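You operate a simulated robot arm through the tools that you are given. There is no shell and no other tool. Be economical: measure what you need, move in short steps, check, and stop when the job is done.

You run a simulated two-armed robot. Do the job below in one go: nothing can be reset, and whatever is moved stays where it is left.

Task
Set the globe ring to 40. Press the print button three times. Take the lid off the paste pot and lay it down on the desk top. Take the red pen and leave it on top of the black toner on the desk top. Open the tides drawer. The order is free. The globe ring goes to its stop.

Only the result counts: the job must be done as asked and must still hold three seconds after the hand-in. Knocking over, shifting, dropping, spilling or breaking anything else fails it. A push-on lid holds only when it is set on centred and level and pressed home; a screw cap is set on level and turned clockwise until tight.

Robot
Two 7-joint arms with fingered hands on one trunk, on a base that drives. Base frame: it is fixed to the floor where the robot stands at the start and does not move with it; the origin is under the middle of the robot, x ahead of it, y to its left, z up. Readings come in mm, rad, newtons and seconds.
The left shoulder is at the start at [60, 177, 975], the right one opposite. Places, roughly: globe ring [900, -100, 1100]; paste pot [-1750, -8000, 750]; print button [-200, -9100, 1000]; red pen (2x2x13 cm) [-1800, -8200, 800]; tides drawer [-2900, -700, 1000]; toner [-1250, -8500, 750]. Payload 4 kg a hand.
Tool frame (each hand has its own): the origin (TCP) lies between the finger pads and is the grasp point; the fingertips stand 37 mm ahead of it; z points along the fingers, y is the line along which they close. The gripper opens to 124 mm. The gripper's body begins 43 mm behind the TCP. The gripper is a hand of 3 fingers: y runs from the thumb to the fingers, the wrist lies at [-15, -108, -202] in the tool frame, and closing takes about 1.5 s.
Orientation is that of the tool frame in the base frame, as a unit quaternion [x, y, z, w]. With the fingers straight down and the wrist toward the robot, the tool's x, y and z point along [0, 1, 0], [1, 0, 0] and [0, 0, -1] of the base frame.

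Tools
- The arms move only by the tool move_arm. It takes "left_rows", "right_rows" or both (then of equal length, played together; a hand with none holds still); each is a list of rows, each a list of 7 numbers: the turn, a rotation vector about the tool's x, y, z in units of 8 degrees (1.0 is 8 degrees), then the shift along the tool's x, y, z in units of 50 mm (1.0 is 50 mm), then the finger opening in mm, from 0 to 124. In form: [[wx, wy, wz, dx, dy, dz, jaw], ...]. A call has 1 to 12 rows; each row shifts and turns the commanded pose from where the row before left it, along the tool's axes as they then stand. A call with a number of a shift or a turn outside -1 to 1 is refused whole. Each row takes 0.2 s and may step no farther than 50 mm and 0.15 rad from the row before; otherwise, or with a gripper value out of range, the whole call is refused. A pose out of reach is approached as far as the arm can. The call stops where the force on the tool passes 40 N (or 10 N more than at its start, if that is more) or the arm is blocked; 0.2 s more then pass. The fingers move at their own pace (about 72 mm/s each) and stop on an object; they squeeze with about 30 N. The grip force told is the motor's: it shows also when the fingers shut on nothing. Time passes only in rows, and 0.2 s behind the last, so rows that do not move let the fingers close. The reply holds the time, the measured pose of the TCP, the force on the tool along the base axes, the opening and the grip force, in the units named above and with some noise, with the torque about the TCP (base axes, N m) and any sound that the robot's microphone picked up.
- Cameras (640 x 400 px; columns grow to the right, rows downward): "scene" is now at [58.1, -29.6, 1644.3]; the picture's right is [-0.30, -0.95, 0.00], its down [-0.48, 0.15, -0.86] and it looks along [0.82, -0.26, -0.51] (base axes); focal length 267 px, centre (320, 200). "left" rides on the left gripper at [-64, -76, -136] in its tool frame; the picture's right is [-0.84, -0.26, 0.48], its down [0.48, -0.76, 0.43] and it looks along [0.26, 0.60, 0.76] (tool axes); focal length 256 px, centre (320, 200). "right" rides on the right gripper at [64, -76, -137] in its tool frame; the picture's right is [-0.84, 0.26, -0.48], its down [-0.48, -0.76, 0.43] and it looks along [-0.26, 0.60, 0.76] (tool axes); focal length 256 px, centre (320, 200).
- grab_frame(camera): a new picture of that camera. No time passes.
- slide_trunk(by): slides the trunk up (or, below 0, down) by that many mm; the arms and the scene camera ride with it, the base frame stays. It gives what a move gives, with no picture.
- drive_base(legs): drives the robot by 1 to 6 legs, each [ahead, left, turn to the left] in mm, mm and rad, along the robot's own axes; the way and the turn of a leg run together, so that a leg with both is an arc; at most 1500 mm and 3.142 rad a leg. The arms and the cameras ride along, it lands a little off, and it stops where it bumps. It gives what a move gives.
- grasp_type(shape, hand): the hand has 3 fingers and takes this shape, open, in about a second: jaw (thumb against the fingers, like two jaws); tri (thumb and two fingers); tip (a fingertip pinch); poke (one finger out to press); point (the index stretched); flat (the hand flat); cup (the hand cupped); fist (a fist). The gripper value then closes the fingers along that shape, each until it touches; the sizes above hold for jaw. It gives what a move gives, with no picture.
- pan_tilt(pan, tilt): turns the head with the scene camera to pan (to the left, within 1.501 rad either way) and tilt (down, from -0.506 to 1.204), counted from straight ahead of the robot. It gives what a move gives.
- measure_at(camera, pixels): for up to 12 pixels [column, row] of the newest picture of that camera ("zoom" is the newest enlarged one), the place [x, y, z] in the base frame of the surface seen there, good to about 2 mm. No time passes.
- close_up(camera, box): a new picture of the part [left, top, right, bottom] of that camera's present view, enlarged. No time passes.
- close_job(): hands the job in; it is judged then, once.

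Work in short steps. Measure before you move; look again where a grasp or a placing could have gone wrong, and mend it. You have 110 turns and 92 pictures in all, those below and enlarged ones among them. Open the grippers and draw the arms clear of the work before you hand the job in, unless the task says otherwise.

The tools are called as name(argument=value, ...) on one line, values as JSON. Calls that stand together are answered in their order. move_arm: Moves the arms, as the interface text tells. Its arguments: {"type":"object","properties":{"left_rows":{"type":"array"},"right_rows":{"type":"array"}},"required":[]} The other tools are called the same way: slide_trunk (by) slides the trunk up or down; grasp_type (shape, hand) gives the hand a shape; drive_base (legs) drives the base; pan_tilt (pan, tilt) turns the head that bears the scene camera; grab_frame (camera) takes a picture; measure_at (camera, pixels) gives the place of the surface under pixels of a picture; close_up (camera, box) takes an enlarged picture of a part of a camera's view; close_job () hands the job in.

At the start:

```text
t: 0.0
left_tcp_pos: [689.5, 127.9, 1337.1]
left_ee_rot: [0.707, 0.707, 0.0, 0.0]
left_ft_force: [0.7, 0.1, 0.3]
left_moment: [0.01, -0.04, 0.02]
left_width: 123.5
left_grip_force: 0.1
left_shape: jaw
right_tcp_pos: [480.4, -358.8, 1355.6]
right_ee_rot: [0.707, 0.707, -0.001, 0.0]
right_ft_force: [0.5, -0.1, 0.4]
right_moment: [-0.02, 0.03, -0.03]
right_width: 123.7
right_grip_force: 0.0
right_shape: jaw
trunk travel left (down, up): [-500.0, 90.0]
robot x, y, heading: [-3.2, 1.8, 0.005]
head pan, tilt: [-0.309, 0.532]
```

scene: 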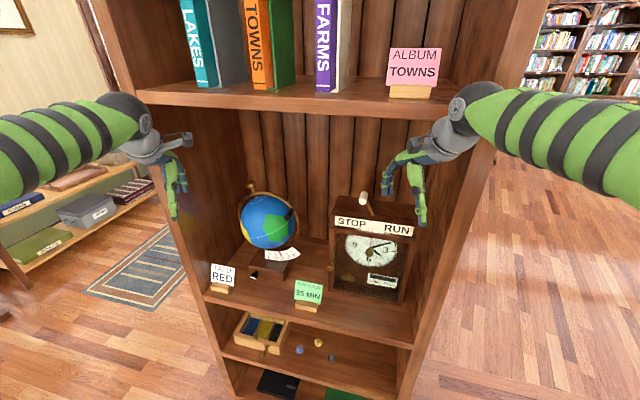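
right: 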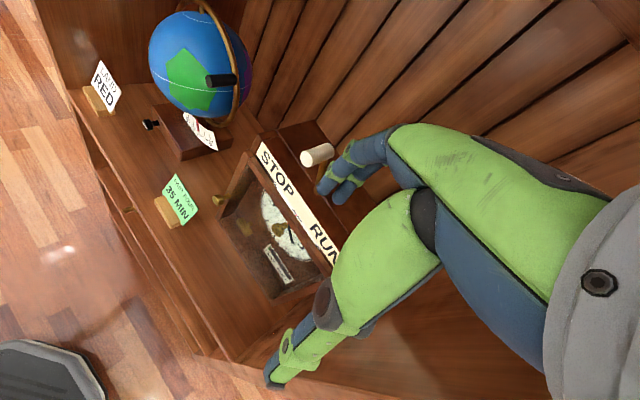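
left: 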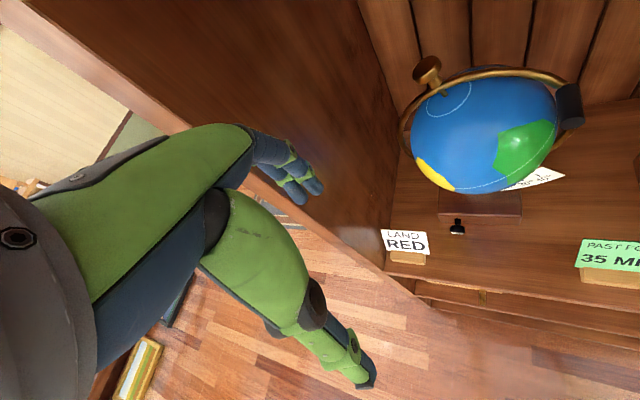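

The globe sits at about (268,222) in the scene. I enlarge it to find the ring, its scale and stop.

close_up(camera="scene", box=[200, 170, 340, 310])

close_up(camera="left", box=[370, 40, 640, 280])

```text
2.86 times, centred on (270, 240) of scene
```

zoom: 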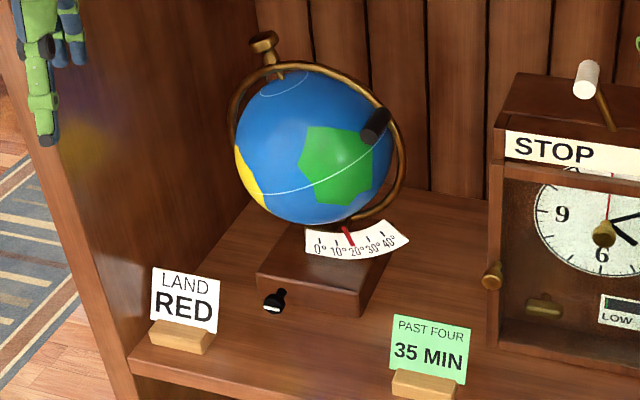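

```text
1.67 times, centred on (505, 160) of left
```

zoom: 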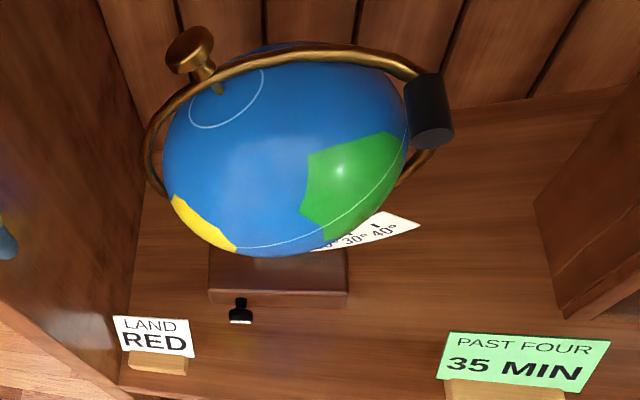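

The red pointer stands near 18 on a 0–40 scale, and a black grip is on the ring's right side. I measure the parts and take a closer look.

measure_at(camera="scene", pixels=[[289, 214], [286, 217], [292, 210], [250, 184], [268, 222], [280, 253], [253, 275], [298, 228], [240, 215], [215, 290], [300, 310]])

close_up(camera="scene", box=[230, 235, 310, 285])

close_up(camera="right", box=[130, 0, 290, 160])

```text
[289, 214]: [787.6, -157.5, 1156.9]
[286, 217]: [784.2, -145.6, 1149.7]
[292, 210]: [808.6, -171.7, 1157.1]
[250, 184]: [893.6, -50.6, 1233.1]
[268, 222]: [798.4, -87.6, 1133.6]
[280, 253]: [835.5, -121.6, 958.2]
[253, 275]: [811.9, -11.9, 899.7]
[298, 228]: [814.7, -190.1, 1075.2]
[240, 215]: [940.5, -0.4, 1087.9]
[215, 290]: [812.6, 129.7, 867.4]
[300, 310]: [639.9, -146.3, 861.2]
```

```text
8.00 times, centred on (270, 260) of scene
```

zoom: 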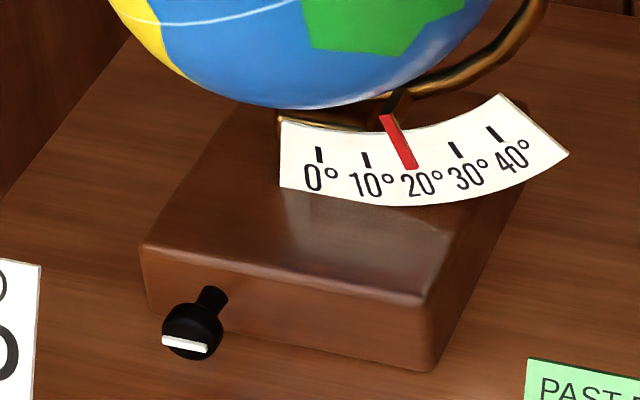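

```text
2.50 times, centred on (210, 80) of right
```

zoom: 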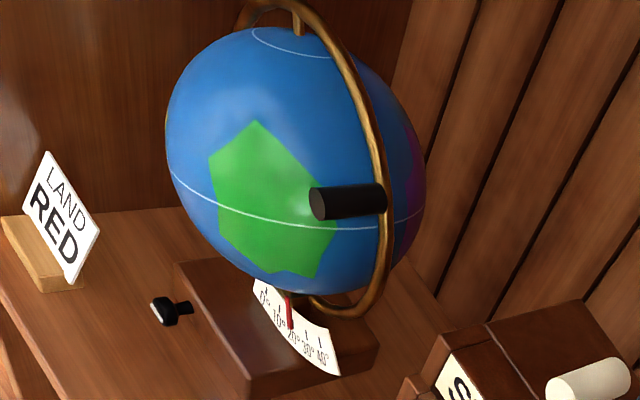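

I need the ring's plane and the handle's axis, so I measure the base corners, scale ticks and ring points.

measure_at(camera="scene", pixels=[[248.5, 267.5], [282, 274], [270, 256], [291.5, 252.5], [280, 254], [238, 204], [299, 222], [262, 193], [232, 297], [400, 343]])

measure_at(camera="right", pixels=[[209, 81], [215, 82], [222, 80], [230, 79], [220, 30], [231, 52], [236, 104], [213, 122]])

```text
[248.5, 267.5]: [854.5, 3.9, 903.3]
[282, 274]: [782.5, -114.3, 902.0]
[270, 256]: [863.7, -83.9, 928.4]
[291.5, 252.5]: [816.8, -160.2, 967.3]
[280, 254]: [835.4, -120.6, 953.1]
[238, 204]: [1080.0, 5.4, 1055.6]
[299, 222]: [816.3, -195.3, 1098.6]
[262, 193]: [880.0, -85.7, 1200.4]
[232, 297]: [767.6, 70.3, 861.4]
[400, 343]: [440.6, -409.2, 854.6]
```

```text
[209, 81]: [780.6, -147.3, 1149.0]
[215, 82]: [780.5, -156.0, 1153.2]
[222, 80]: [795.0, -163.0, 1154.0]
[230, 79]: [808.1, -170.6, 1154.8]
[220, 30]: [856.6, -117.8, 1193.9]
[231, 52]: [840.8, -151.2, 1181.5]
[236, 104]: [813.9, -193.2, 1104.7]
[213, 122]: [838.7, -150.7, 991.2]
```

The cabinet faces obliquely (its inward normal is about heading −0.59). The handle sticks out toward the viewer, and the ring must turn about 22° counterclockwise. I draw the left hand back, then square the robot up to the cabinet.

move_arm(left_rows=[[0, 0, 0, 0, -1, 0, 124], [0, 0, 0, 0, -1, 0, 124], [0, 0, 0, 0, -1, 0, 124], [0, 0, 0, 0, -1, 0, 124]])

drive_base(legs=[[90, 92, 0], [0, 0, -0.595]])

pan_tilt(pan=0.2, tilt=0.5)

grab_frame(camera="scene")

```text
t: 1.0
left_tcp_pos: [486.4, 131.9, 1335.7]
left_ee_rot: [0.707, 0.707, 0.0, 0.0]
left_ft_force: [-0.1, 0.2, 0.1]
left_moment: [0.0, 0.01, 0.03]
left_width: 123.8
left_grip_force: 0.0
left_shape: jaw
right_tcp_pos: [479.9, -358.9, 1357.4]
right_ee_rot: [0.707, 0.707, 0.001, 0.001]
right_ft_force: [0.4, -0.2, -0.1]
right_moment: [-0.01, -0.03, -0.03]
right_width: 123.7
right_grip_force: 0.1
right_shape: jaw
trunk travel left (down, up): [-500.0, 90.0]
robot x, y, heading: [0.9, -1.4, -0.001]
head pan, tilt: [-0.309, 0.532]
```

```text
t: 2.4
left_tcp_pos: [565.8, 219.5, 1339.2]
left_ee_rot: [0.71, 0.705, 0.002, 0.002]
left_ft_force: [-0.4, -0.2, -0.1]
left_moment: [0.0, -0.03, -0.01]
left_width: 123.6
left_grip_force: 0.1
left_shape: jaw
right_tcp_pos: [549.5, -271.2, 1359.5]
right_ee_rot: [0.712, 0.702, -0.001, 0.001]
right_ft_force: [-13.2, 3.2, -10.9]
right_moment: [-0.21, -2.67, -0.53]
right_width: 123.9
right_grip_force: 0.1
right_shape: jaw
trunk travel left (down, up): [-500.0, 90.0]
robot x, y, heading: [82.5, 87.1, -0.008]
head pan, tilt: [-0.309, 0.532]
stopped in leg 1: the force on the tool passed its limit (the readings are from after the stop); the commanded pose is now the measured one
```

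```text
t: 3.3
left_tcp_pos: [565.2, 219.2, 1339.2]
left_ee_rot: [0.709, 0.705, 0.002, 0.002]
left_ft_force: [-0.3, -0.9, 0.1]
left_moment: [0.0, -0.01, -0.01]
left_width: 123.4
left_grip_force: 0.0
left_shape: jaw
right_tcp_pos: [550.2, -271.0, 1358.9]
right_ee_rot: [0.711, 0.703, 0.0, 0.001]
right_ft_force: [-20.1, 4.7, -11.8]
right_moment: [-0.3, -3.81, -0.74]
right_width: 124.0
right_grip_force: 0.0
right_shape: jaw
trunk travel left (down, up): [-500.0, 90.0]
robot x, y, heading: [84.5, 89.0, -0.007]
head pan, tilt: [0.201, 0.499]
```

```text
84 pictures are left
```

scene: 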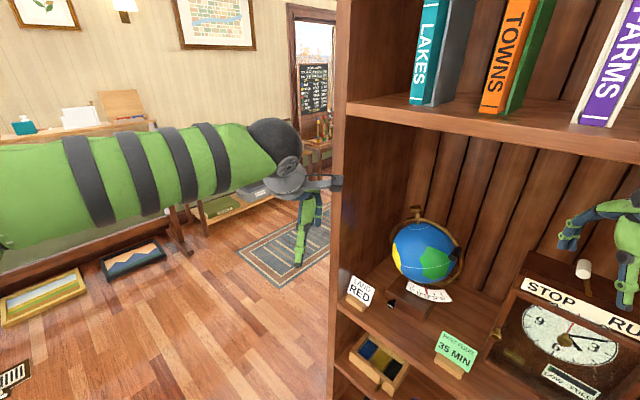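

The right hand pressed against the shelf edge. I draw it back, then turn.

move_arm(right_rows=[[0, 0, 0, 0, -1, 0, 124], [0, 0, 0, 0, -1, 0, 124], [0, 0, 0, 0, -1, 0, 124]])

drive_base(legs=[[0, 0, -0.585]])

pan_tilt(pan=0.2, tilt=0.5)

grab_frame(camera="scene")

```text
t: 4.1
left_tcp_pos: [570.6, 217.1, 1336.5]
left_ee_rot: [0.709, 0.705, 0.001, 0.0]
left_ft_force: [-0.2, 0.3, 0.1]
left_moment: [0.0, -0.03, -0.01]
left_width: 123.8
left_grip_force: 0.0
left_shape: jaw
right_tcp_pos: [405.7, -271.8, 1358.2]
right_ee_rot: [0.711, 0.704, -0.003, -0.002]
right_ft_force: [0.9, -0.3, 0.1]
right_moment: [-0.02, -0.01, 0.0]
right_width: 123.7
right_grip_force: 0.0
right_shape: jaw
trunk travel left (down, up): [-500.0, 90.0]
robot x, y, heading: [84.0, 90.5, -0.01]
head pan, tilt: [0.201, 0.499]
```

```text
t: 6.1
left_tcp_pos: [561.6, -76.7, 1335.9]
left_ee_rot: [0.883, 0.469, 0.0, 0.0]
left_ft_force: [0.3, 0.2, -0.6]
left_moment: [0.0, 0.0, 0.01]
left_width: 123.7
left_grip_force: 0.0
left_shape: jaw
right_tcp_pos: [152.4, -390.2, 1358.1]
right_ee_rot: [0.885, 0.466, -0.001, -0.003]
right_ft_force: [-0.5, 0.6, 0.7]
right_moment: [0.0, -0.04, -0.02]
right_width: 123.6
right_grip_force: 0.1
right_shape: jaw
trunk travel left (down, up): [-500.0, 90.0]
robot x, y, heading: [83.6, 92.1, -0.596]
head pan, tilt: [0.201, 0.499]
```

```text
t: 6.7
left_tcp_pos: [561.3, -77.2, 1335.7]
left_ee_rot: [0.884, 0.468, 0.001, 0.001]
left_ft_force: [-0.4, 0.2, 0.1]
left_moment: [-0.01, 0.0, 0.03]
left_width: 123.6
left_grip_force: 0.1
left_shape: jaw
right_tcp_pos: [152.7, -392.0, 1356.3]
right_ee_rot: [0.885, 0.466, -0.002, -0.003]
right_ft_force: [0.5, -0.9, -0.1]
right_moment: [0.01, -0.01, -0.01]
right_width: 123.9
right_grip_force: 0.0
right_shape: jaw
trunk travel left (down, up): [-500.0, 90.0]
robot x, y, heading: [86.3, 88.1, -0.595]
head pan, tilt: [0.201, 0.499]
```

```text
83 pictures are left
```

scene: 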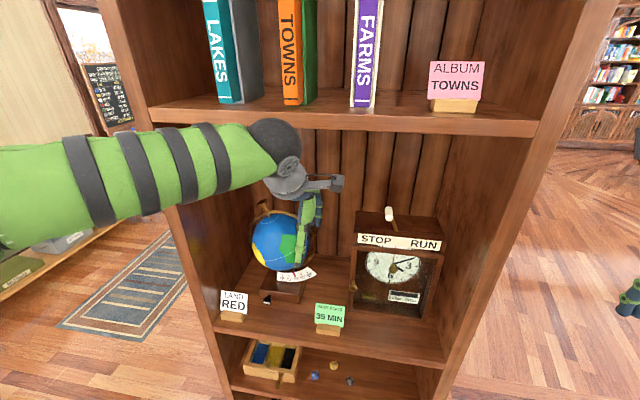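

Now the robot is square to the cabinet. I turn the left hand to point straight into the shelf.

move_arm(left_rows=[[-1, 0, 0, 0, 0, 0, 80], [-1, 0, 0, 0, 0, 0, 80], [-1, 0, 0, 0, 0, 0, 80], [-1, 0, 0, 0, 0, 0, 80], [-1, 0, 0, 0, 0, 0, 80], [-1, 0, 0, 0, 0, 0, 80], [-1, 0, 0, 0, 0, 0, 80], [-1, 0, 0, 0, 0, 0, 80], [-1, 0, 0, 0, 0, 0, 80], [-1, 0, 0, 0, 0, 0, 80], [-1, 0, 0, 0, 0, 0, 80], [-0.25, 0, 0, 0, 0, 0, 80]])

move_arm(left_rows=[[0, 0, 0, 0, -0.9, 0, 80], [0, 0, 0, 0, -0.9, 0, 80], [0, 0, 0, 0, -0.9, 0, 80], [0, 0, 0, 0, -0.9, 0, 80], [0, 0, -1, 0, 0, 0, 80], [0, 0, -1, 0, 0, 0, 80], [0, 0, -1, 0, 0, 0, 80], [0, 0, -1, 0, 0, 0, 80], [0, 0, -0.6, 0, 0, 0, 80]])

grab_frame(camera="scene")

grab_frame(camera="left")

```text
t: 9.3
left_tcp_pos: [580.0, -105.9, 1352.3]
left_ee_rot: [0.658, 0.348, 0.31, 0.591]
left_ft_force: [-0.5, -0.5, 0.0]
left_moment: [0.04, 0.01, 0.03]
left_width: 80.0
left_grip_force: 0.1
left_shape: jaw
left hand out of reach, approached as far as the arm can: row 8, 9, 10, 11, 12
right_tcp_pos: [152.6, -392.1, 1357.9]
right_ee_rot: [0.885, 0.465, -0.001, -0.004]
right_ft_force: [0.4, 0.4, -0.1]
right_moment: [0.04, 0.01, -0.01]
right_width: 124.1
right_grip_force: 0.0
right_shape: jaw
trunk travel left (down, up): [-500.0, 90.0]
robot x, y, heading: [83.0, 87.8, -0.597]
head pan, tilt: [0.201, 0.499]
```

```text
t: 11.3
left_tcp_pos: [635.4, -154.4, 1277.1]
left_ee_rot: [0.507, 0.529, 0.113, 0.671]
left_ft_force: [-0.1, -0.9, -0.7]
left_moment: [0.01, 0.0, -0.02]
left_width: 80.1
left_grip_force: 0.0
left_shape: jaw
left hand out of reach, approached as far as the arm can: row 1, 2, 3, 4, 5, 6, 7, 8, 9
right_tcp_pos: [151.9, -391.7, 1357.7]
right_ee_rot: [0.885, 0.465, -0.002, -0.003]
right_ft_force: [-0.1, 0.4, -0.4]
right_moment: [0.02, 0.02, -0.02]
right_width: 124.2
right_grip_force: 0.0
right_shape: jaw
trunk travel left (down, up): [-500.0, 90.0]
robot x, y, heading: [82.8, 87.8, -0.598]
head pan, tilt: [0.201, 0.499]
```

```text
82 pictures are left
```

scene: 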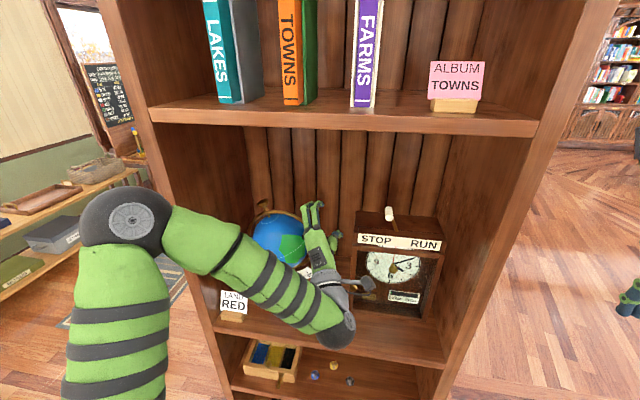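

```text
81 pictures are left
```

left: 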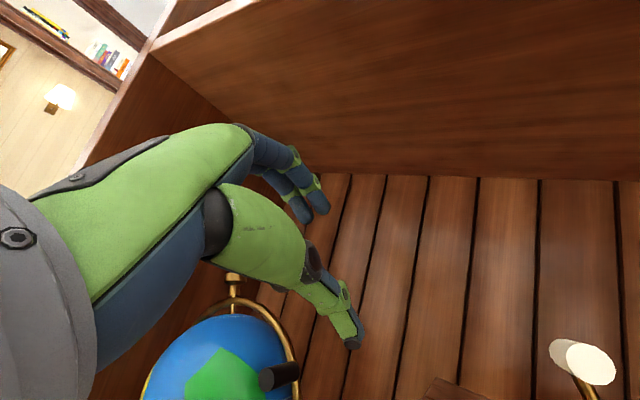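

The hand was too near the body for this pose, so I send it forward 100 mm (the tips stay short of the handle) to bring the commanded pose into reach.

move_arm(left_rows=[[0, 0, 0, 0, 0, 0.5, 80], [0, 0, 0, 0, 0, 0.5, 80], [0, 0, 0, 0, 0, 0.5, 80], [0, 0, 0, 0, 0, 0.5, 80], [0, 0, 0, 0, 0, 0, 80]])

grab_frame(camera="left")

```text
t: 12.5
left_tcp_pos: [717.1, -209.4, 1271.8]
left_ee_rot: [0.506, 0.528, 0.113, 0.673]
left_ft_force: [0.3, 0.4, 0.5]
left_moment: [0.0, -0.01, 0.02]
left_width: 80.1
left_grip_force: 0.0
left_shape: jaw
right_tcp_pos: [152.3, -391.3, 1357.4]
right_ee_rot: [0.885, 0.465, -0.001, -0.003]
right_ft_force: [-0.5, 0.3, 0.3]
right_moment: [0.03, 0.01, 0.0]
right_width: 123.9
right_grip_force: 0.0
right_shape: jaw
trunk travel left (down, up): [-500.0, 90.0]
robot x, y, heading: [84.3, 89.6, -0.601]
head pan, tilt: [0.201, 0.499]
```

```text
80 pictures are left
```

left: 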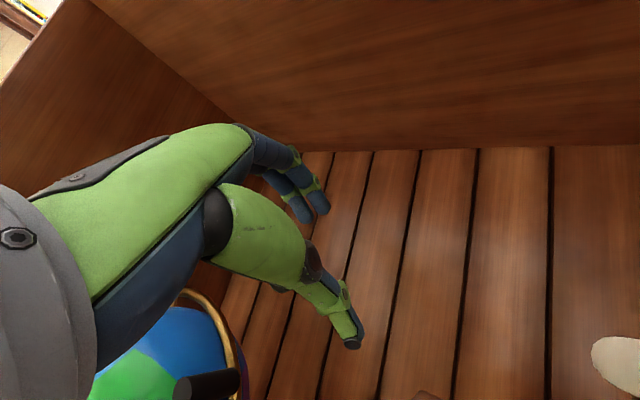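

The pose is reached now (TCP n≈711, pointing inward). I back off 40 mm, shift left and down so the handle lies ahead between the fingers, and check.

move_arm(left_rows=[[0, 0, 0, 0, 0, -0.8, 80], [0, 0, 0, 0.7, -0.23, 0, 80], [0, 0, 0, 0.7, -0.23, 0, 80], [0, 0, 0, 0.7, -0.23, 0, 80], [0, 0, 0, 0.7, -0.23, 0, 80], [0, 0, 0, 0, 0, 0, 80]])

grab_frame(camera="left")

grab_frame(camera="scene")

```text
t: 13.9
left_tcp_pos: [701.1, -149.7, 1214.4]
left_ee_rot: [0.506, 0.538, 0.117, 0.664]
left_ft_force: [0.4, 0.4, -0.1]
left_moment: [-0.05, 0.0, -0.03]
left_width: 79.9
left_grip_force: 0.1
left_shape: jaw
left hand out of reach, approached as far as the arm can: row 3, 4, 5
right_tcp_pos: [153.4, -390.8, 1358.2]
right_ee_rot: [0.885, 0.465, -0.001, -0.003]
right_ft_force: [-0.5, -0.2, 0.5]
right_moment: [0.01, 0.01, 0.01]
right_width: 123.9
right_grip_force: 0.0
right_shape: jaw
trunk travel left (down, up): [-500.0, 90.0]
robot x, y, heading: [82.6, 88.0, -0.589]
head pan, tilt: [0.201, 0.499]
```

```text
79 pictures are left
```

left: 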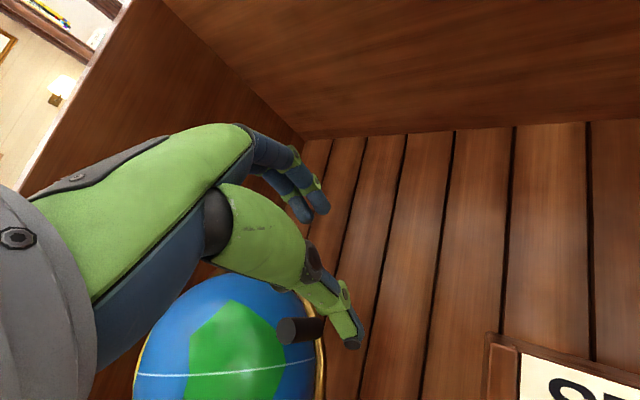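

```text
78 pictures are left
```

scene: 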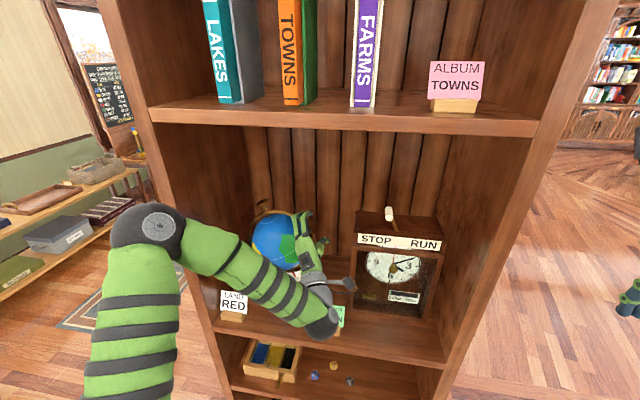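

The wrist nears its limit because the robot stands too close. I back the base 150 mm away so the forearm points more into the cabinet, then redo the approach.

drive_base(legs=[[-150, 0, 0]])

move_arm(left_rows=[[0, 0, 0, 0, 0, 0.9, 80], [0, 0, 0, 0, 0, 0.9, 80], [0, 0, 0, 0, 0, 0, 80]])

```text
t: 15.3
left_tcp_pos: [578.6, -67.7, 1216.7]
left_ee_rot: [0.505, 0.539, 0.117, 0.664]
left_ft_force: [-0.1, 0.1, 0.7]
left_moment: [0.0, -0.01, 0.05]
left_width: 79.8
left_grip_force: 0.1
left_shape: jaw
right_tcp_pos: [31.0, -307.6, 1358.0]
right_ee_rot: [0.885, 0.466, -0.002, -0.003]
right_ft_force: [0.9, 0.0, -0.3]
right_moment: [0.0, -0.03, 0.04]
right_width: 123.9
right_grip_force: 0.0
right_shape: jaw
trunk travel left (down, up): [-500.0, 90.0]
robot x, y, heading: [-37.3, 171.0, -0.6]
head pan, tilt: [0.201, 0.499]
```

```text
t: 16.1
left_tcp_pos: [648.6, -123.6, 1216.2]
left_ee_rot: [0.506, 0.541, 0.12, 0.661]
left_ft_force: [-0.3, -0.3, -0.1]
left_moment: [-0.01, -0.01, 0.03]
left_width: 80.1
left_grip_force: 0.0
left_shape: jaw
left hand out of reach, approached as far as the arm can: row 1, 2
right_tcp_pos: [32.1, -309.3, 1356.8]
right_ee_rot: [0.885, 0.465, -0.001, -0.003]
right_ft_force: [-0.1, 0.4, -0.3]
right_moment: [0.03, -0.02, 0.02]
right_width: 123.6
right_grip_force: 0.0
right_shape: jaw
trunk travel left (down, up): [-500.0, 90.0]
robot x, y, heading: [-38.7, 178.3, -0.592]
head pan, tilt: [0.201, 0.499]
```

Higher poses relative to the shoulder worked, so I lower the trunk 150 mm and see whether the hand moves freely.

slide_trunk(by=-150)

move_arm(left_rows=[[0, 0, 0, 0, 0.8, 0, 80], [0, 0, 0, 0, 0.8, 0, 80], [0, 0, 0, 0, 0, 0, 80]])

```text
t: 17.8
left_tcp_pos: [648.1, -123.7, 1064.4]
left_ee_rot: [0.505, 0.542, 0.119, 0.661]
left_ft_force: [0.1, 0.3, -0.2]
left_moment: [0.02, 0.0, 0.01]
left_width: 80.0
left_grip_force: 0.3
left_shape: jaw
right_tcp_pos: [31.7, -309.4, 1208.3]
right_ee_rot: [0.885, 0.466, -0.002, -0.003]
right_ft_force: [0.2, 0.2, 0.1]
right_moment: [-0.03, 0.01, -0.01]
right_width: 123.5
right_grip_force: 0.1
right_shape: jaw
trunk travel left (down, up): [-350.0, 240.0]
robot x, y, heading: [-37.5, 171.3, -0.598]
head pan, tilt: [0.201, 0.499]
```

```text
t: 18.6
left_tcp_pos: [679.0, -85.5, 1130.0]
left_ee_rot: [0.506, 0.541, 0.119, 0.661]
left_ft_force: [0.2, -0.2, -0.5]
left_moment: [0.0, -0.01, -0.02]
left_width: 80.1
left_grip_force: 0.1
left_shape: jaw
right_tcp_pos: [30.8, -309.0, 1206.9]
right_ee_rot: [0.885, 0.466, -0.001, -0.003]
right_ft_force: [-0.2, 0.0, -0.5]
right_moment: [0.01, -0.01, -0.02]
right_width: 123.9
right_grip_force: 0.0
right_shape: jaw
trunk travel left (down, up): [-350.0, 240.0]
robot x, y, heading: [-33.9, 170.8, -0.595]
head pan, tilt: [0.201, 0.499]
```

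Now it moves freely. I align with the handle and advance halfway, then look.

move_arm(left_rows=[[0, 0, 0, -0.36, 0.52, 0, 80], [0, 0, 0, 0, 0, 0.6, 80], [0, 0, 0, 0, 0, 0.6, 80], [0, 0, 0, 0, 0, 0, 80]])

grab_frame(camera="left")

grab_frame(camera="scene")

```text
t: 19.6
left_tcp_pos: [731.9, -119.4, 1157.7]
left_ee_rot: [0.504, 0.543, 0.12, 0.661]
left_ft_force: [-0.8, 0.5, -0.2]
left_moment: [-0.02, 0.01, 0.02]
left_width: 80.4
left_grip_force: 0.1
left_shape: jaw
right_tcp_pos: [31.8, -310.2, 1207.0]
right_ee_rot: [0.885, 0.465, -0.001, -0.003]
right_ft_force: [0.6, 0.9, 0.2]
right_moment: [0.01, -0.01, -0.01]
right_width: 124.0
right_grip_force: 0.1
right_shape: jaw
trunk travel left (down, up): [-350.0, 240.0]
robot x, y, heading: [-35.0, 172.1, -0.6]
head pan, tilt: [0.201, 0.499]
```

```text
77 pictures are left
```

left: 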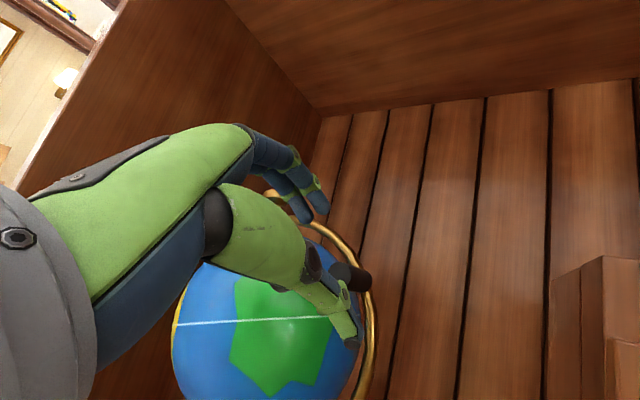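

```text
76 pictures are left
```

scene: 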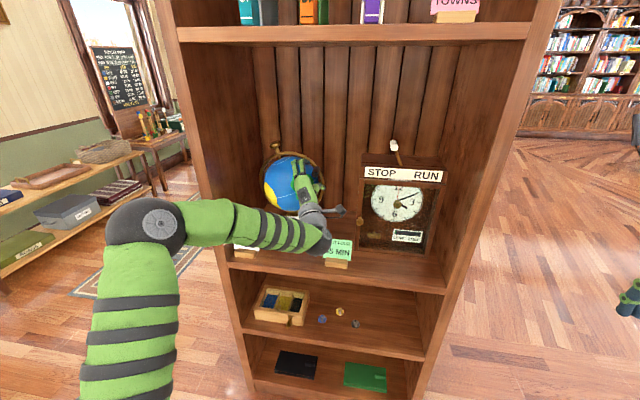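

The handle (left view about (350,275)) should lie between thumb and fingers; I check by measuring.

measure_at(camera="left", pixels=[[345, 270], [355, 275], [363, 280], [355, 335], [310, 205], [340, 280]])

close_up(camera="left", box=[240, 150, 400, 360])

```text
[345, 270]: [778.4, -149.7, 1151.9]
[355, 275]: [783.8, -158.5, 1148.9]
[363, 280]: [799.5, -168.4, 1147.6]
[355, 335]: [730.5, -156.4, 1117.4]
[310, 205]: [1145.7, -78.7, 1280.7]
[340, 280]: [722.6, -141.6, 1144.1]
```

```text
1.90 times, centred on (320, 255) of left
```

zoom: 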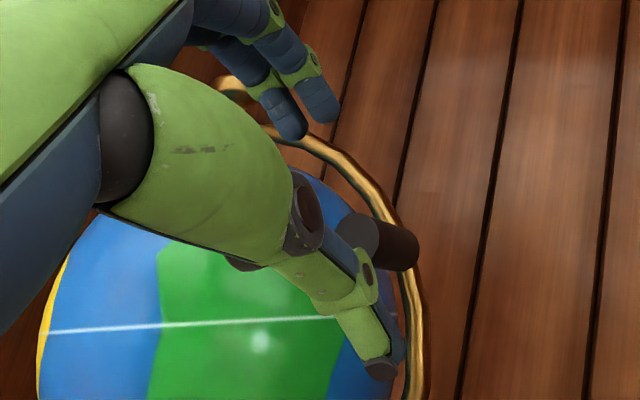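

The tool axis passes right through the handle's tip. I advance 55 mm and close.

move_arm(left_rows=[[0, 0, 0, 0, 0, 0.55, 80], [0, 0, 0, 0, 0, 0.55, 80], [0, 0, 0, 0, 0, 0, 10], [0, 0, 0, 0, 0, 0, 10], [0, 0, 0, 0, 0, 0, 10], [0, 0, 0, 0, 0, 0, 10], [0, 0, 0, 0, 0, 0, 10], [0, 0, 0, 0, 0, 0, 10]])

grab_frame(camera="left")

```text
t: 21.4
left_tcp_pos: [776.3, -150.1, 1154.0]
left_ee_rot: [0.505, 0.541, 0.12, 0.661]
left_ft_force: [-4.5, -7.8, 5.5]
left_moment: [-0.12, -0.37, 0.29]
left_width: 14.7
left_grip_force: 30.0
left_shape: jaw
right_tcp_pos: [32.0, -310.0, 1207.0]
right_ee_rot: [0.885, 0.465, -0.001, -0.003]
right_ft_force: [0.4, -1.0, -0.7]
right_moment: [0.0, 0.01, -0.01]
right_width: 123.9
right_grip_force: 0.0
right_shape: jaw
trunk travel left (down, up): [-350.0, 240.0]
robot x, y, heading: [-38.3, 167.9, -0.596]
head pan, tilt: [0.201, 0.499]
```

```text
74 pictures are left
```

left: 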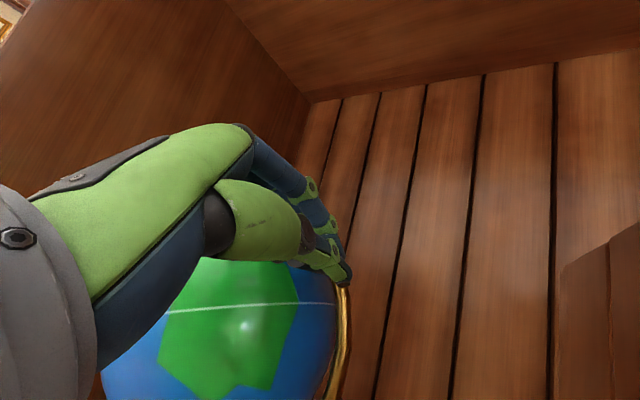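

Gripped (14.7 mm wide). I swing it counterclockwise along its arc about 15° first and check forces.

move_arm(left_rows=[[0, 0, 0, 0, 0.147, 0, 10], [0, 0, -0.46, 0, 0.147, 0, 10], [0, 0, -0.46, 0, 0.147, 0, 10], [0, 0, -0.46, 0, 0.147, 0, 10]])

close_up(camera="scene", box=[240, 130, 360, 270])

```text
t: 22.4
left_tcp_pos: [788.8, -134.3, 1175.4]
left_ee_rot: [0.45, 0.587, 0.055, 0.671]
left_ft_force: [-12.8, -1.7, 10.1]
left_moment: [-0.14, -0.34, 0.37]
left_width: 14.3
left_grip_force: 29.9
left_shape: jaw
right_tcp_pos: [29.8, -309.3, 1207.7]
right_ee_rot: [0.885, 0.466, -0.001, -0.002]
right_ft_force: [-0.2, 0.6, -1.0]
right_moment: [-0.03, -0.02, 0.03]
right_width: 124.0
right_grip_force: 0.0
right_shape: jaw
trunk travel left (down, up): [-350.0, 240.0]
robot x, y, heading: [-37.5, 169.0, -0.592]
head pan, tilt: [0.201, 0.499]
```

```text
2.86 times, centred on (300, 200) of scene
```

zoom: 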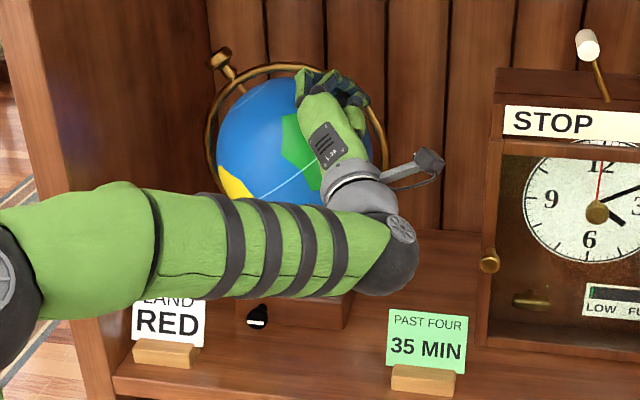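

The ring turns. I continue until it meets its stop.

move_arm(left_rows=[[0, 0, -0.46, 0, 0.147, 0, 10], [0, 0, -0.46, 0, 0.147, 0, 10], [0, 0, -0.46, 0, 0.147, 0, 10], [0, 0, -0.3, 0, 0.147, 0, 10]])

close_up(camera="scene", box=[240, 130, 360, 270])

```text
t: 23.4
left_tcp_pos: [801.6, -120.1, 1191.9]
left_ee_rot: [0.381, 0.634, -0.025, 0.672]
left_ft_force: [-10.6, -11.7, 12.7]
left_moment: [-0.12, -0.09, -0.31]
left_width: 10.7
left_grip_force: 30.4
left_shape: jaw
right_tcp_pos: [29.4, -310.2, 1208.1]
right_ee_rot: [0.885, 0.465, 0.0, -0.003]
right_ft_force: [0.0, 0.9, 0.2]
right_moment: [0.01, 0.0, -0.03]
right_width: 123.7
right_grip_force: 0.0
right_shape: jaw
trunk travel left (down, up): [-350.0, 240.0]
robot x, y, heading: [-37.4, 165.9, -0.588]
head pan, tilt: [0.201, 0.499]
```

```text
2.86 times, centred on (300, 200) of scene
```

zoom: 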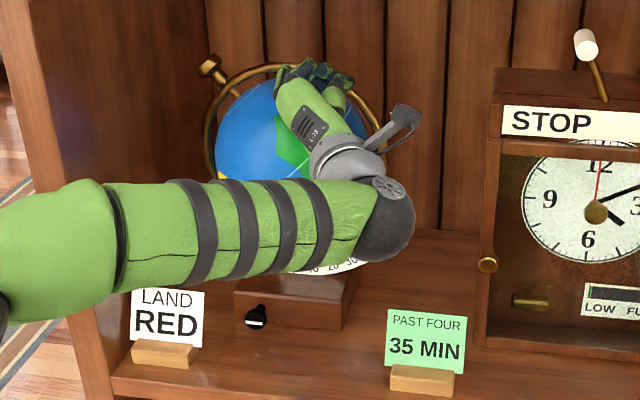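

Travel already exceeds the needed arc and the knob looks near 40°. I open the fingers and back out to read the scale.

move_arm(left_rows=[[0, 0, 0, 0, 0, 0, 60], [0, 0, 0, 0, 0, 0, 60], [0, 0, 0, 0, 0, 0, 60], [0, 0, 0, 0, 0, 0, 60], [0, 0, 0, 0, 0, 0, 60], [0, 0, 0, 0, 0, -1, 60], [0, 0, 0, 0, 0, -1, 60], [0, 0, 0, 0, 0, -1, 60]])

grab_frame(camera="left")

grab_frame(camera="scene")

```text
t: 25.2
left_tcp_pos: [676.5, -36.3, 1205.9]
left_ee_rot: [0.379, 0.637, -0.023, 0.671]
left_ft_force: [-0.2, 0.4, -0.1]
left_moment: [-0.03, 0.0, -0.02]
left_width: 59.9
left_grip_force: 0.0
left_shape: jaw
right_tcp_pos: [31.6, -309.5, 1207.8]
right_ee_rot: [0.885, 0.465, -0.001, -0.003]
right_ft_force: [-0.5, -0.3, -0.5]
right_moment: [0.0, -0.03, -0.02]
right_width: 123.8
right_grip_force: 0.1
right_shape: jaw
trunk travel left (down, up): [-350.0, 240.0]
robot x, y, heading: [-38.1, 172.3, -0.601]
head pan, tilt: [0.201, 0.499]
```

```text
71 pictures are left
```

left: 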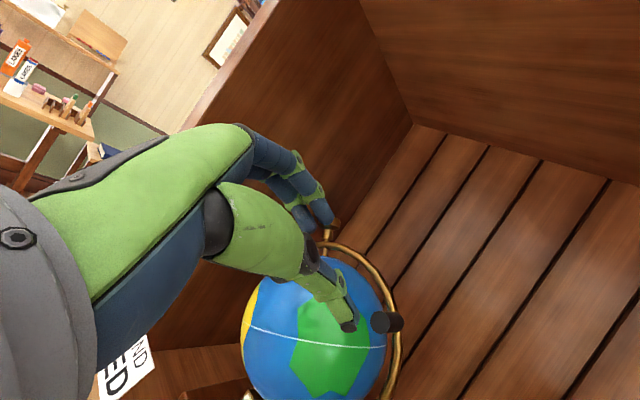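

```text
70 pictures are left
```

scene: 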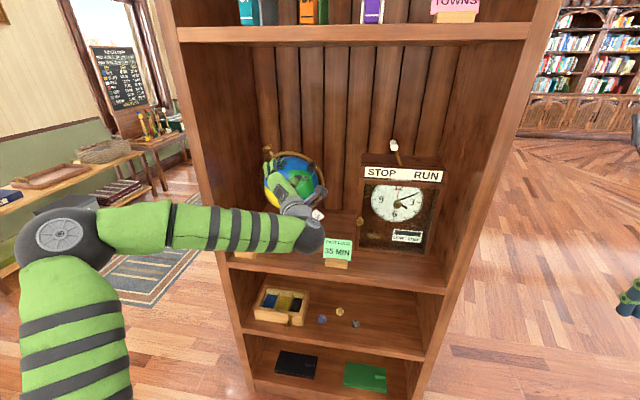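

I measure where the handle now is and move the hand back further to uncover the scale.

measure_at(camera="left", pixels=[[379, 323], [386, 318], [395, 318], [335, 225]])

move_arm(left_rows=[[0, 0, 0, 1, 0, 0, 60], [0, 0, 0, 1, 0, 0, 60], [0, 0, 0, 0, 0, -1, 60], [0, 0, 0, 0, 0, -0.5, 60]])

close_up(camera="scene", box=[250, 140, 350, 240])

```text
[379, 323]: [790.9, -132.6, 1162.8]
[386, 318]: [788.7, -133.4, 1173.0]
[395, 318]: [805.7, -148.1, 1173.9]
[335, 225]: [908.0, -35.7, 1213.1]
```

```text
t: 26.2
left_tcp_pos: [634.2, 52.7, 1125.2]
left_ee_rot: [0.379, 0.636, -0.024, 0.672]
left_ft_force: [0.4, -0.3, -1.2]
left_moment: [0.01, 0.0, 0.0]
left_width: 60.1
left_grip_force: 0.1
left_shape: jaw
right_tcp_pos: [31.6, -309.1, 1206.8]
right_ee_rot: [0.885, 0.466, -0.001, -0.003]
right_ft_force: [-0.1, 0.9, -0.1]
right_moment: [-0.03, -0.01, 0.01]
right_width: 123.6
right_grip_force: 0.1
right_shape: jaw
trunk travel left (down, up): [-350.0, 240.0]
robot x, y, heading: [-33.9, 168.5, -0.595]
head pan, tilt: [0.201, 0.499]
```

```text
4.00 times, centred on (300, 190) of scene
```

zoom: 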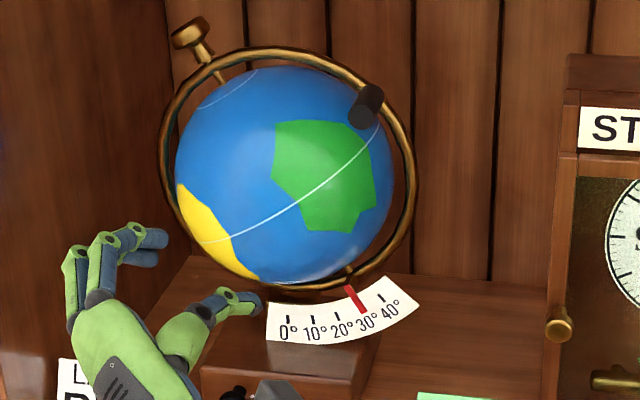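

The pointer reads about 28, so the grip slipped along the handle. I realign on the handle's new place (789,−135,1165), first to just short of it.

move_arm(left_rows=[[0, 0, 0.7, 0, 0, 0, 60], [0, 0, 0.7, 0, 0, 0, 60], [0, 0, 0, -0.95, -0.17, 0, 60], [0, 0, 0, -0.95, -0.17, 0, 60], [0, 0, 0, 0, 0, 0.85, 60], [0, 0, 0, 0, 0, 0.85, 60], [0, 0, 0, 0, 0, 0.85, 60], [0, 0, 0, 0, 0, 0.85, 60], [0, 0, 0, 0, 0, 0, 60]])

close_up(camera="left", box=[200, 100, 500, 360])

```text
t: 28.2
left_tcp_pos: [742.9, -108.7, 1170.0]
left_ee_rot: [0.439, 0.596, 0.042, 0.671]
left_ft_force: [-0.6, 1.1, 0.0]
left_moment: [-0.04, 0.01, -0.02]
left_width: 60.1
left_grip_force: 0.0
left_shape: jaw
right_tcp_pos: [31.6, -310.5, 1208.5]
right_ee_rot: [0.885, 0.466, -0.001, -0.002]
right_ft_force: [0.4, 0.0, 0.1]
right_moment: [0.01, -0.04, 0.03]
right_width: 123.7
right_grip_force: 0.1
right_shape: jaw
trunk travel left (down, up): [-350.0, 240.0]
robot x, y, heading: [-36.7, 174.6, -0.596]
head pan, tilt: [0.201, 0.499]
```

```text
1.54 times, centred on (350, 230) of left
```

zoom: 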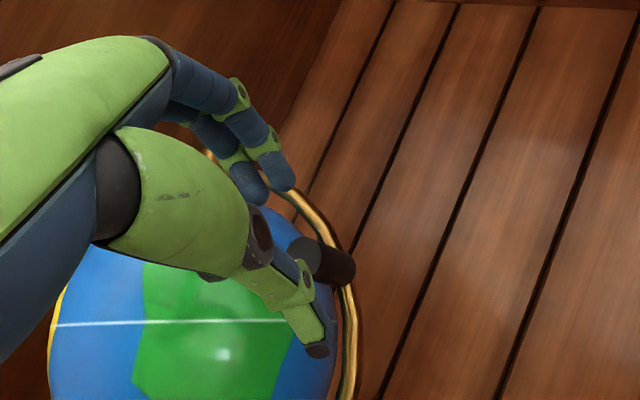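

Aligned; I advance 58 mm, close, and swing the remaining arc with some overshoot.

move_arm(left_rows=[[0, 0, 0, 0, 0, 0.58, 60], [0, 0, 0, 0, 0, 0.58, 60], [0, 0, 0, 0, 0, 0, 6], [0, 0, 0, 0, 0, 0, 6], [0, 0, 0, 0, 0, 0, 6], [0, 0, 0, 0, 0, 0, 6], [0, 0, 0, 0, 0, 0, 6]])

move_arm(left_rows=[[0, 0, -0.2, 0, 0.12, 0, 6], [0, 0, -0.3, 0, 0.12, 0, 6], [0, 0, -0.3, 0, 0.12, 0, 6], [0, 0, -0.3, 0, 0.12, 0, 6]])

close_up(camera="left", box=[200, 100, 500, 360])

```text
t: 29.8
left_tcp_pos: [790.5, -139.1, 1163.4]
left_ee_rot: [0.439, 0.597, 0.042, 0.671]
left_ft_force: [2.1, -4.7, 1.9]
left_moment: [-0.28, -0.48, 0.62]
left_width: 28.7
left_grip_force: 30.6
left_shape: jaw
right_tcp_pos: [33.0, -308.9, 1208.0]
right_ee_rot: [0.885, 0.466, -0.002, -0.003]
right_ft_force: [-0.3, -0.2, 0.1]
right_moment: [-0.02, 0.02, 0.02]
right_width: 123.7
right_grip_force: 0.0
right_shape: jaw
trunk travel left (down, up): [-350.0, 240.0]
robot x, y, heading: [-38.3, 169.7, -0.599]
head pan, tilt: [0.201, 0.499]
```

```text
t: 30.8
left_tcp_pos: [800.9, -126.6, 1176.7]
left_ee_rot: [0.394, 0.629, -0.01, 0.67]
left_ft_force: [-13.0, -4.3, -8.8]
left_moment: [-0.05, -0.25, 0.59]
left_width: 28.9
left_grip_force: 29.6
left_shape: jaw
right_tcp_pos: [30.8, -309.3, 1206.9]
right_ee_rot: [0.885, 0.466, -0.001, -0.003]
right_ft_force: [0.0, 0.5, 0.6]
right_moment: [0.01, -0.03, 0.01]
right_width: 123.7
right_grip_force: 0.0
right_shape: jaw
trunk travel left (down, up): [-350.0, 240.0]
robot x, y, heading: [-35.9, 171.6, -0.595]
head pan, tilt: [0.201, 0.499]
```

```text
1.54 times, centred on (350, 230) of left
```

zoom: 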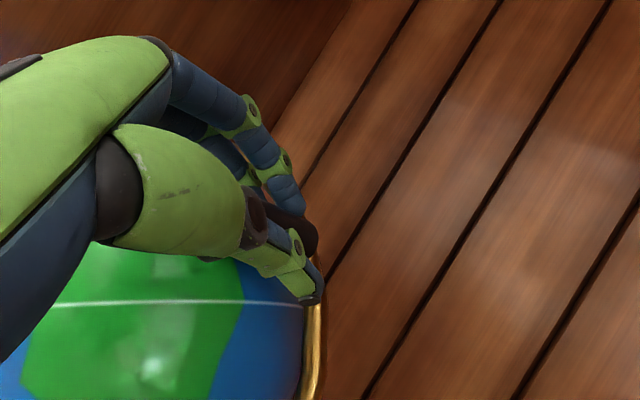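

The grip is now solid on the handle (28.7 mm). I push on a little further to the stop.

move_arm(left_rows=[[0, 0, -0.2, 0, 0.1, 0, 6], [0, 0, -0.2, 0, 0.1, 0, 6], [0, 0, 0, 0, 0.1, 0, 6], [0, 0, 0, 0, 0.1, 0, 6]])

close_up(camera="scene", box=[250, 140, 350, 240])

```text
t: 31.5
left_tcp_pos: [801.6, -125.8, 1179.4]
left_ee_rot: [0.383, 0.638, -0.032, 0.668]
left_ft_force: [-15.3, -2.1, -8.6]
left_moment: [-0.16, -0.35, 0.88]
left_width: 30.6
left_grip_force: 30.1
left_shape: jaw
right_tcp_pos: [28.4, -310.8, 1208.4]
right_ee_rot: [0.885, 0.465, -0.002, -0.003]
right_ft_force: [-0.4, -0.2, 1.0]
right_moment: [-0.04, 0.0, 0.02]
right_width: 123.9
right_grip_force: 0.1
right_shape: jaw
trunk travel left (down, up): [-350.0, 240.0]
robot x, y, heading: [-39.3, 167.3, -0.593]
head pan, tilt: [0.201, 0.499]
stopped in row 3 (left hand): the force on the tool passed its limit (the readings are from after the stop); the commanded pose is now the measured one
```

```text
4.00 times, centred on (300, 190) of scene
```

zoom: 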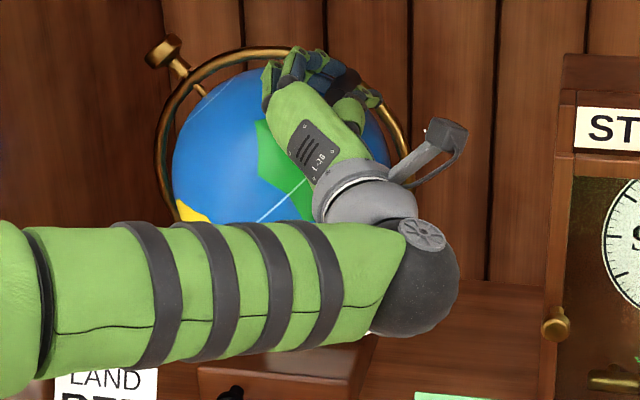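

The force limit tripped, so the stop seems reached. I open, back straight out, and move the arm off to read the scale.

move_arm(left_rows=[[0, 0, 0, 0, 0, 0, 70], [0, 0, 0, 0, 0, 0, 70], [0, 0, 0, 0, 0, 0, 70], [0, 0, 0, 0, 0, 0, 70], [0, 0, 0, 0, 0, -1, 70], [0, 0, 0, 0, 0, -1, 70], [0, 0, 0, 0, 0, -1, 70], [0, 0, 0, 0, 0, -1, 70], [0, 0, 0, 0.9, 0, -0.5, 70], [0, 0, 0, 0.9, 0, 0, 70]])

close_up(camera="scene", box=[250, 140, 350, 240])

```text
refused: row 9 steps farther than a row can; nothing moved
```

```text
4.00 times, centred on (300, 190) of scene
```

zoom: 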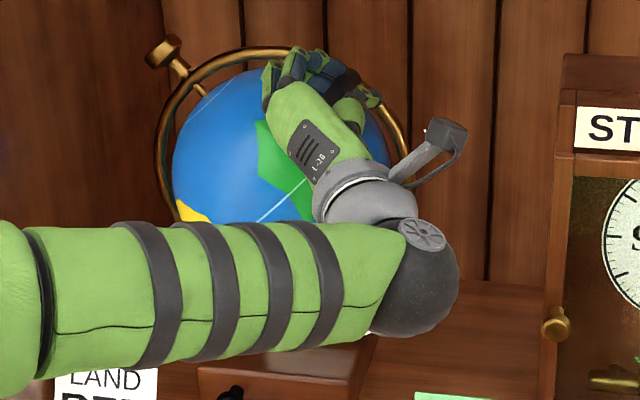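

One row stepped too far; I repeat with a smaller diagonal step.

move_arm(left_rows=[[0, 0, 0, 0, 0, 0, 70], [0, 0, 0, 0, 0, 0, 70], [0, 0, 0, 0, 0, 0, 70], [0, 0, 0, 0, 0, 0, 70], [0, 0, 0, 0, 0, -1, 70], [0, 0, 0, 0, 0, -1, 70], [0, 0, 0, 0, 0, -1, 70], [0, 0, 0, 0, 0, -1, 70], [0, 0, 0, 0.9, 0, 0, 70], [0, 0, 0, 0.9, 0, 0, 70], [0, 0, 0, 0, 0, -1, 70]])

close_up(camera="scene", box=[250, 140, 350, 240])

```text
t: 33.9
left_tcp_pos: [610.3, 54.6, 1126.8]
left_ee_rot: [0.38, 0.638, -0.031, 0.669]
left_ft_force: [0.4, -0.5, 0.5]
left_moment: [-0.02, 0.04, 0.03]
left_width: 69.3
left_grip_force: 0.0
left_shape: jaw
right_tcp_pos: [30.7, -309.8, 1207.9]
right_ee_rot: [0.885, 0.466, -0.002, -0.003]
right_ft_force: [-0.9, 0.3, -0.1]
right_moment: [-0.05, -0.01, -0.01]
right_width: 124.0
right_grip_force: 0.0
right_shape: jaw
trunk travel left (down, up): [-350.0, 240.0]
robot x, y, heading: [-35.2, 168.0, -0.6]
head pan, tilt: [0.201, 0.499]
```

```text
4.00 times, centred on (300, 190) of scene
```

zoom: 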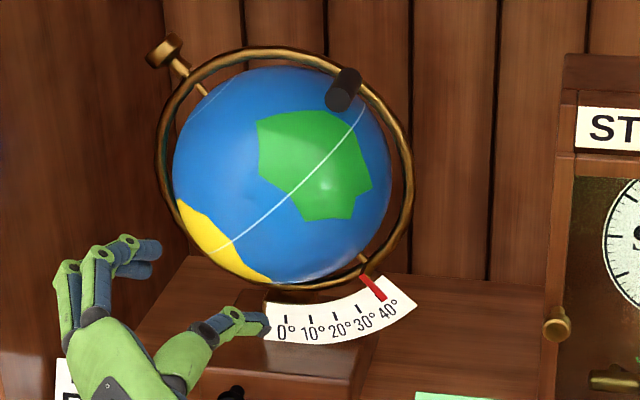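

The pointer covers the 40 tick. I take one tighter look to be sure it sits on its stop.

close_up(camera="scene", box=[288, 205, 328, 230])

pan_tilt(pan=-1.4, tilt=0.35)

grab_frame(camera="scene")

```text
16.00 times, centred on (308, 218) of scene
```

zoom: 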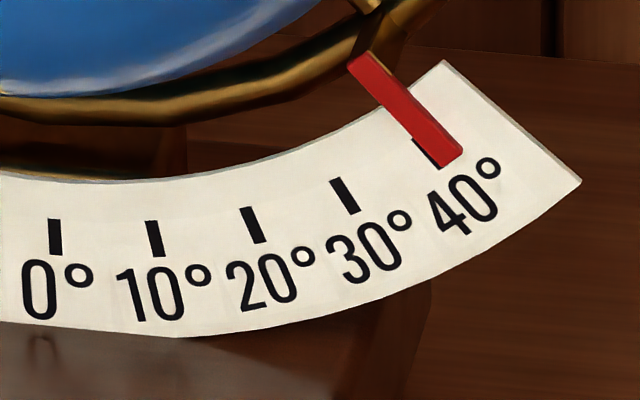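

```text
t: 35.5
left_tcp_pos: [611.8, 54.4, 1127.1]
left_ee_rot: [0.381, 0.638, -0.031, 0.668]
left_ft_force: [-0.6, 0.6, 0.6]
left_moment: [0.01, 0.0, 0.0]
left_width: 69.7
left_grip_force: 0.1
left_shape: jaw
right_tcp_pos: [31.4, -308.9, 1206.8]
right_ee_rot: [0.886, 0.464, -0.001, -0.003]
right_ft_force: [0.3, 0.0, 0.3]
right_moment: [0.0, 0.01, 0.04]
right_width: 123.8
right_grip_force: 0.0
right_shape: jaw
trunk travel left (down, up): [-350.0, 240.0]
robot x, y, heading: [-35.6, 170.9, -0.602]
head pan, tilt: [-1.4, 0.351]
```

```text
62 pictures are left
```

scene: 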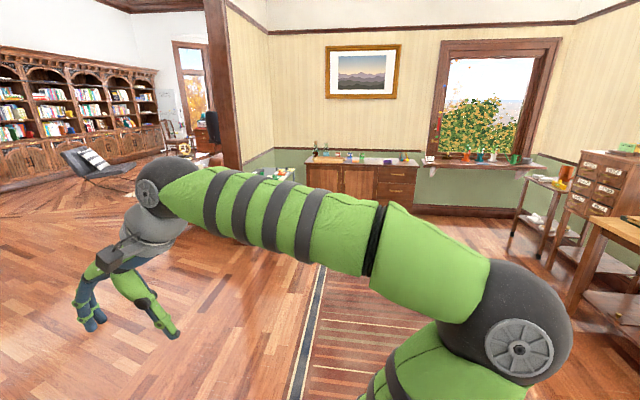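

The globe ring is at 40 on its stop. Next is the drawer cabinet, seen at about (600,175); I enlarge that and measure it.

close_up(camera="scene", box=[500, 130, 640, 290])

measure_at(camera="scene", pixels=[[592, 165], [612, 170], [600, 210], [578, 195], [530, 200], [590, 290], [630, 222], [575, 330], [250, 170], [225, 120], [400, 240], [390, 170]])

```text
2.50 times, centred on (570, 210) of scene
```

zoom: 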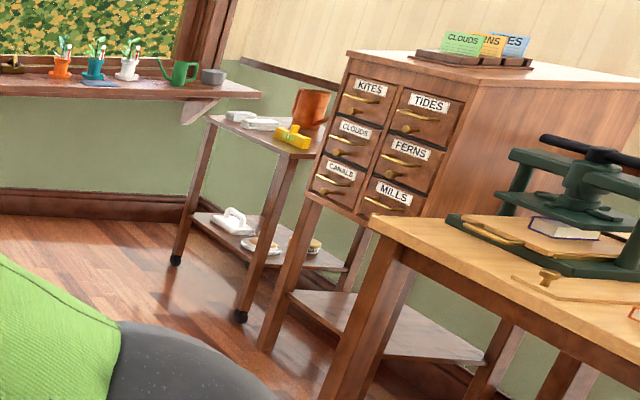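

```text
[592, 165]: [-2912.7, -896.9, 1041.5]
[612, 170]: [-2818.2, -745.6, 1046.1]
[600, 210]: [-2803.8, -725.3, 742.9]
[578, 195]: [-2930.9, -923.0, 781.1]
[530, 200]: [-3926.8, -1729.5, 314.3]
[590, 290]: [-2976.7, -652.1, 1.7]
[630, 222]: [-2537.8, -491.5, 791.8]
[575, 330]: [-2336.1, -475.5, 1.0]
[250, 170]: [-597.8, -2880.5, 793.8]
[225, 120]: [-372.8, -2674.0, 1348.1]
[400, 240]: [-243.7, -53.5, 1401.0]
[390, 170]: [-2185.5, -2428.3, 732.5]
```

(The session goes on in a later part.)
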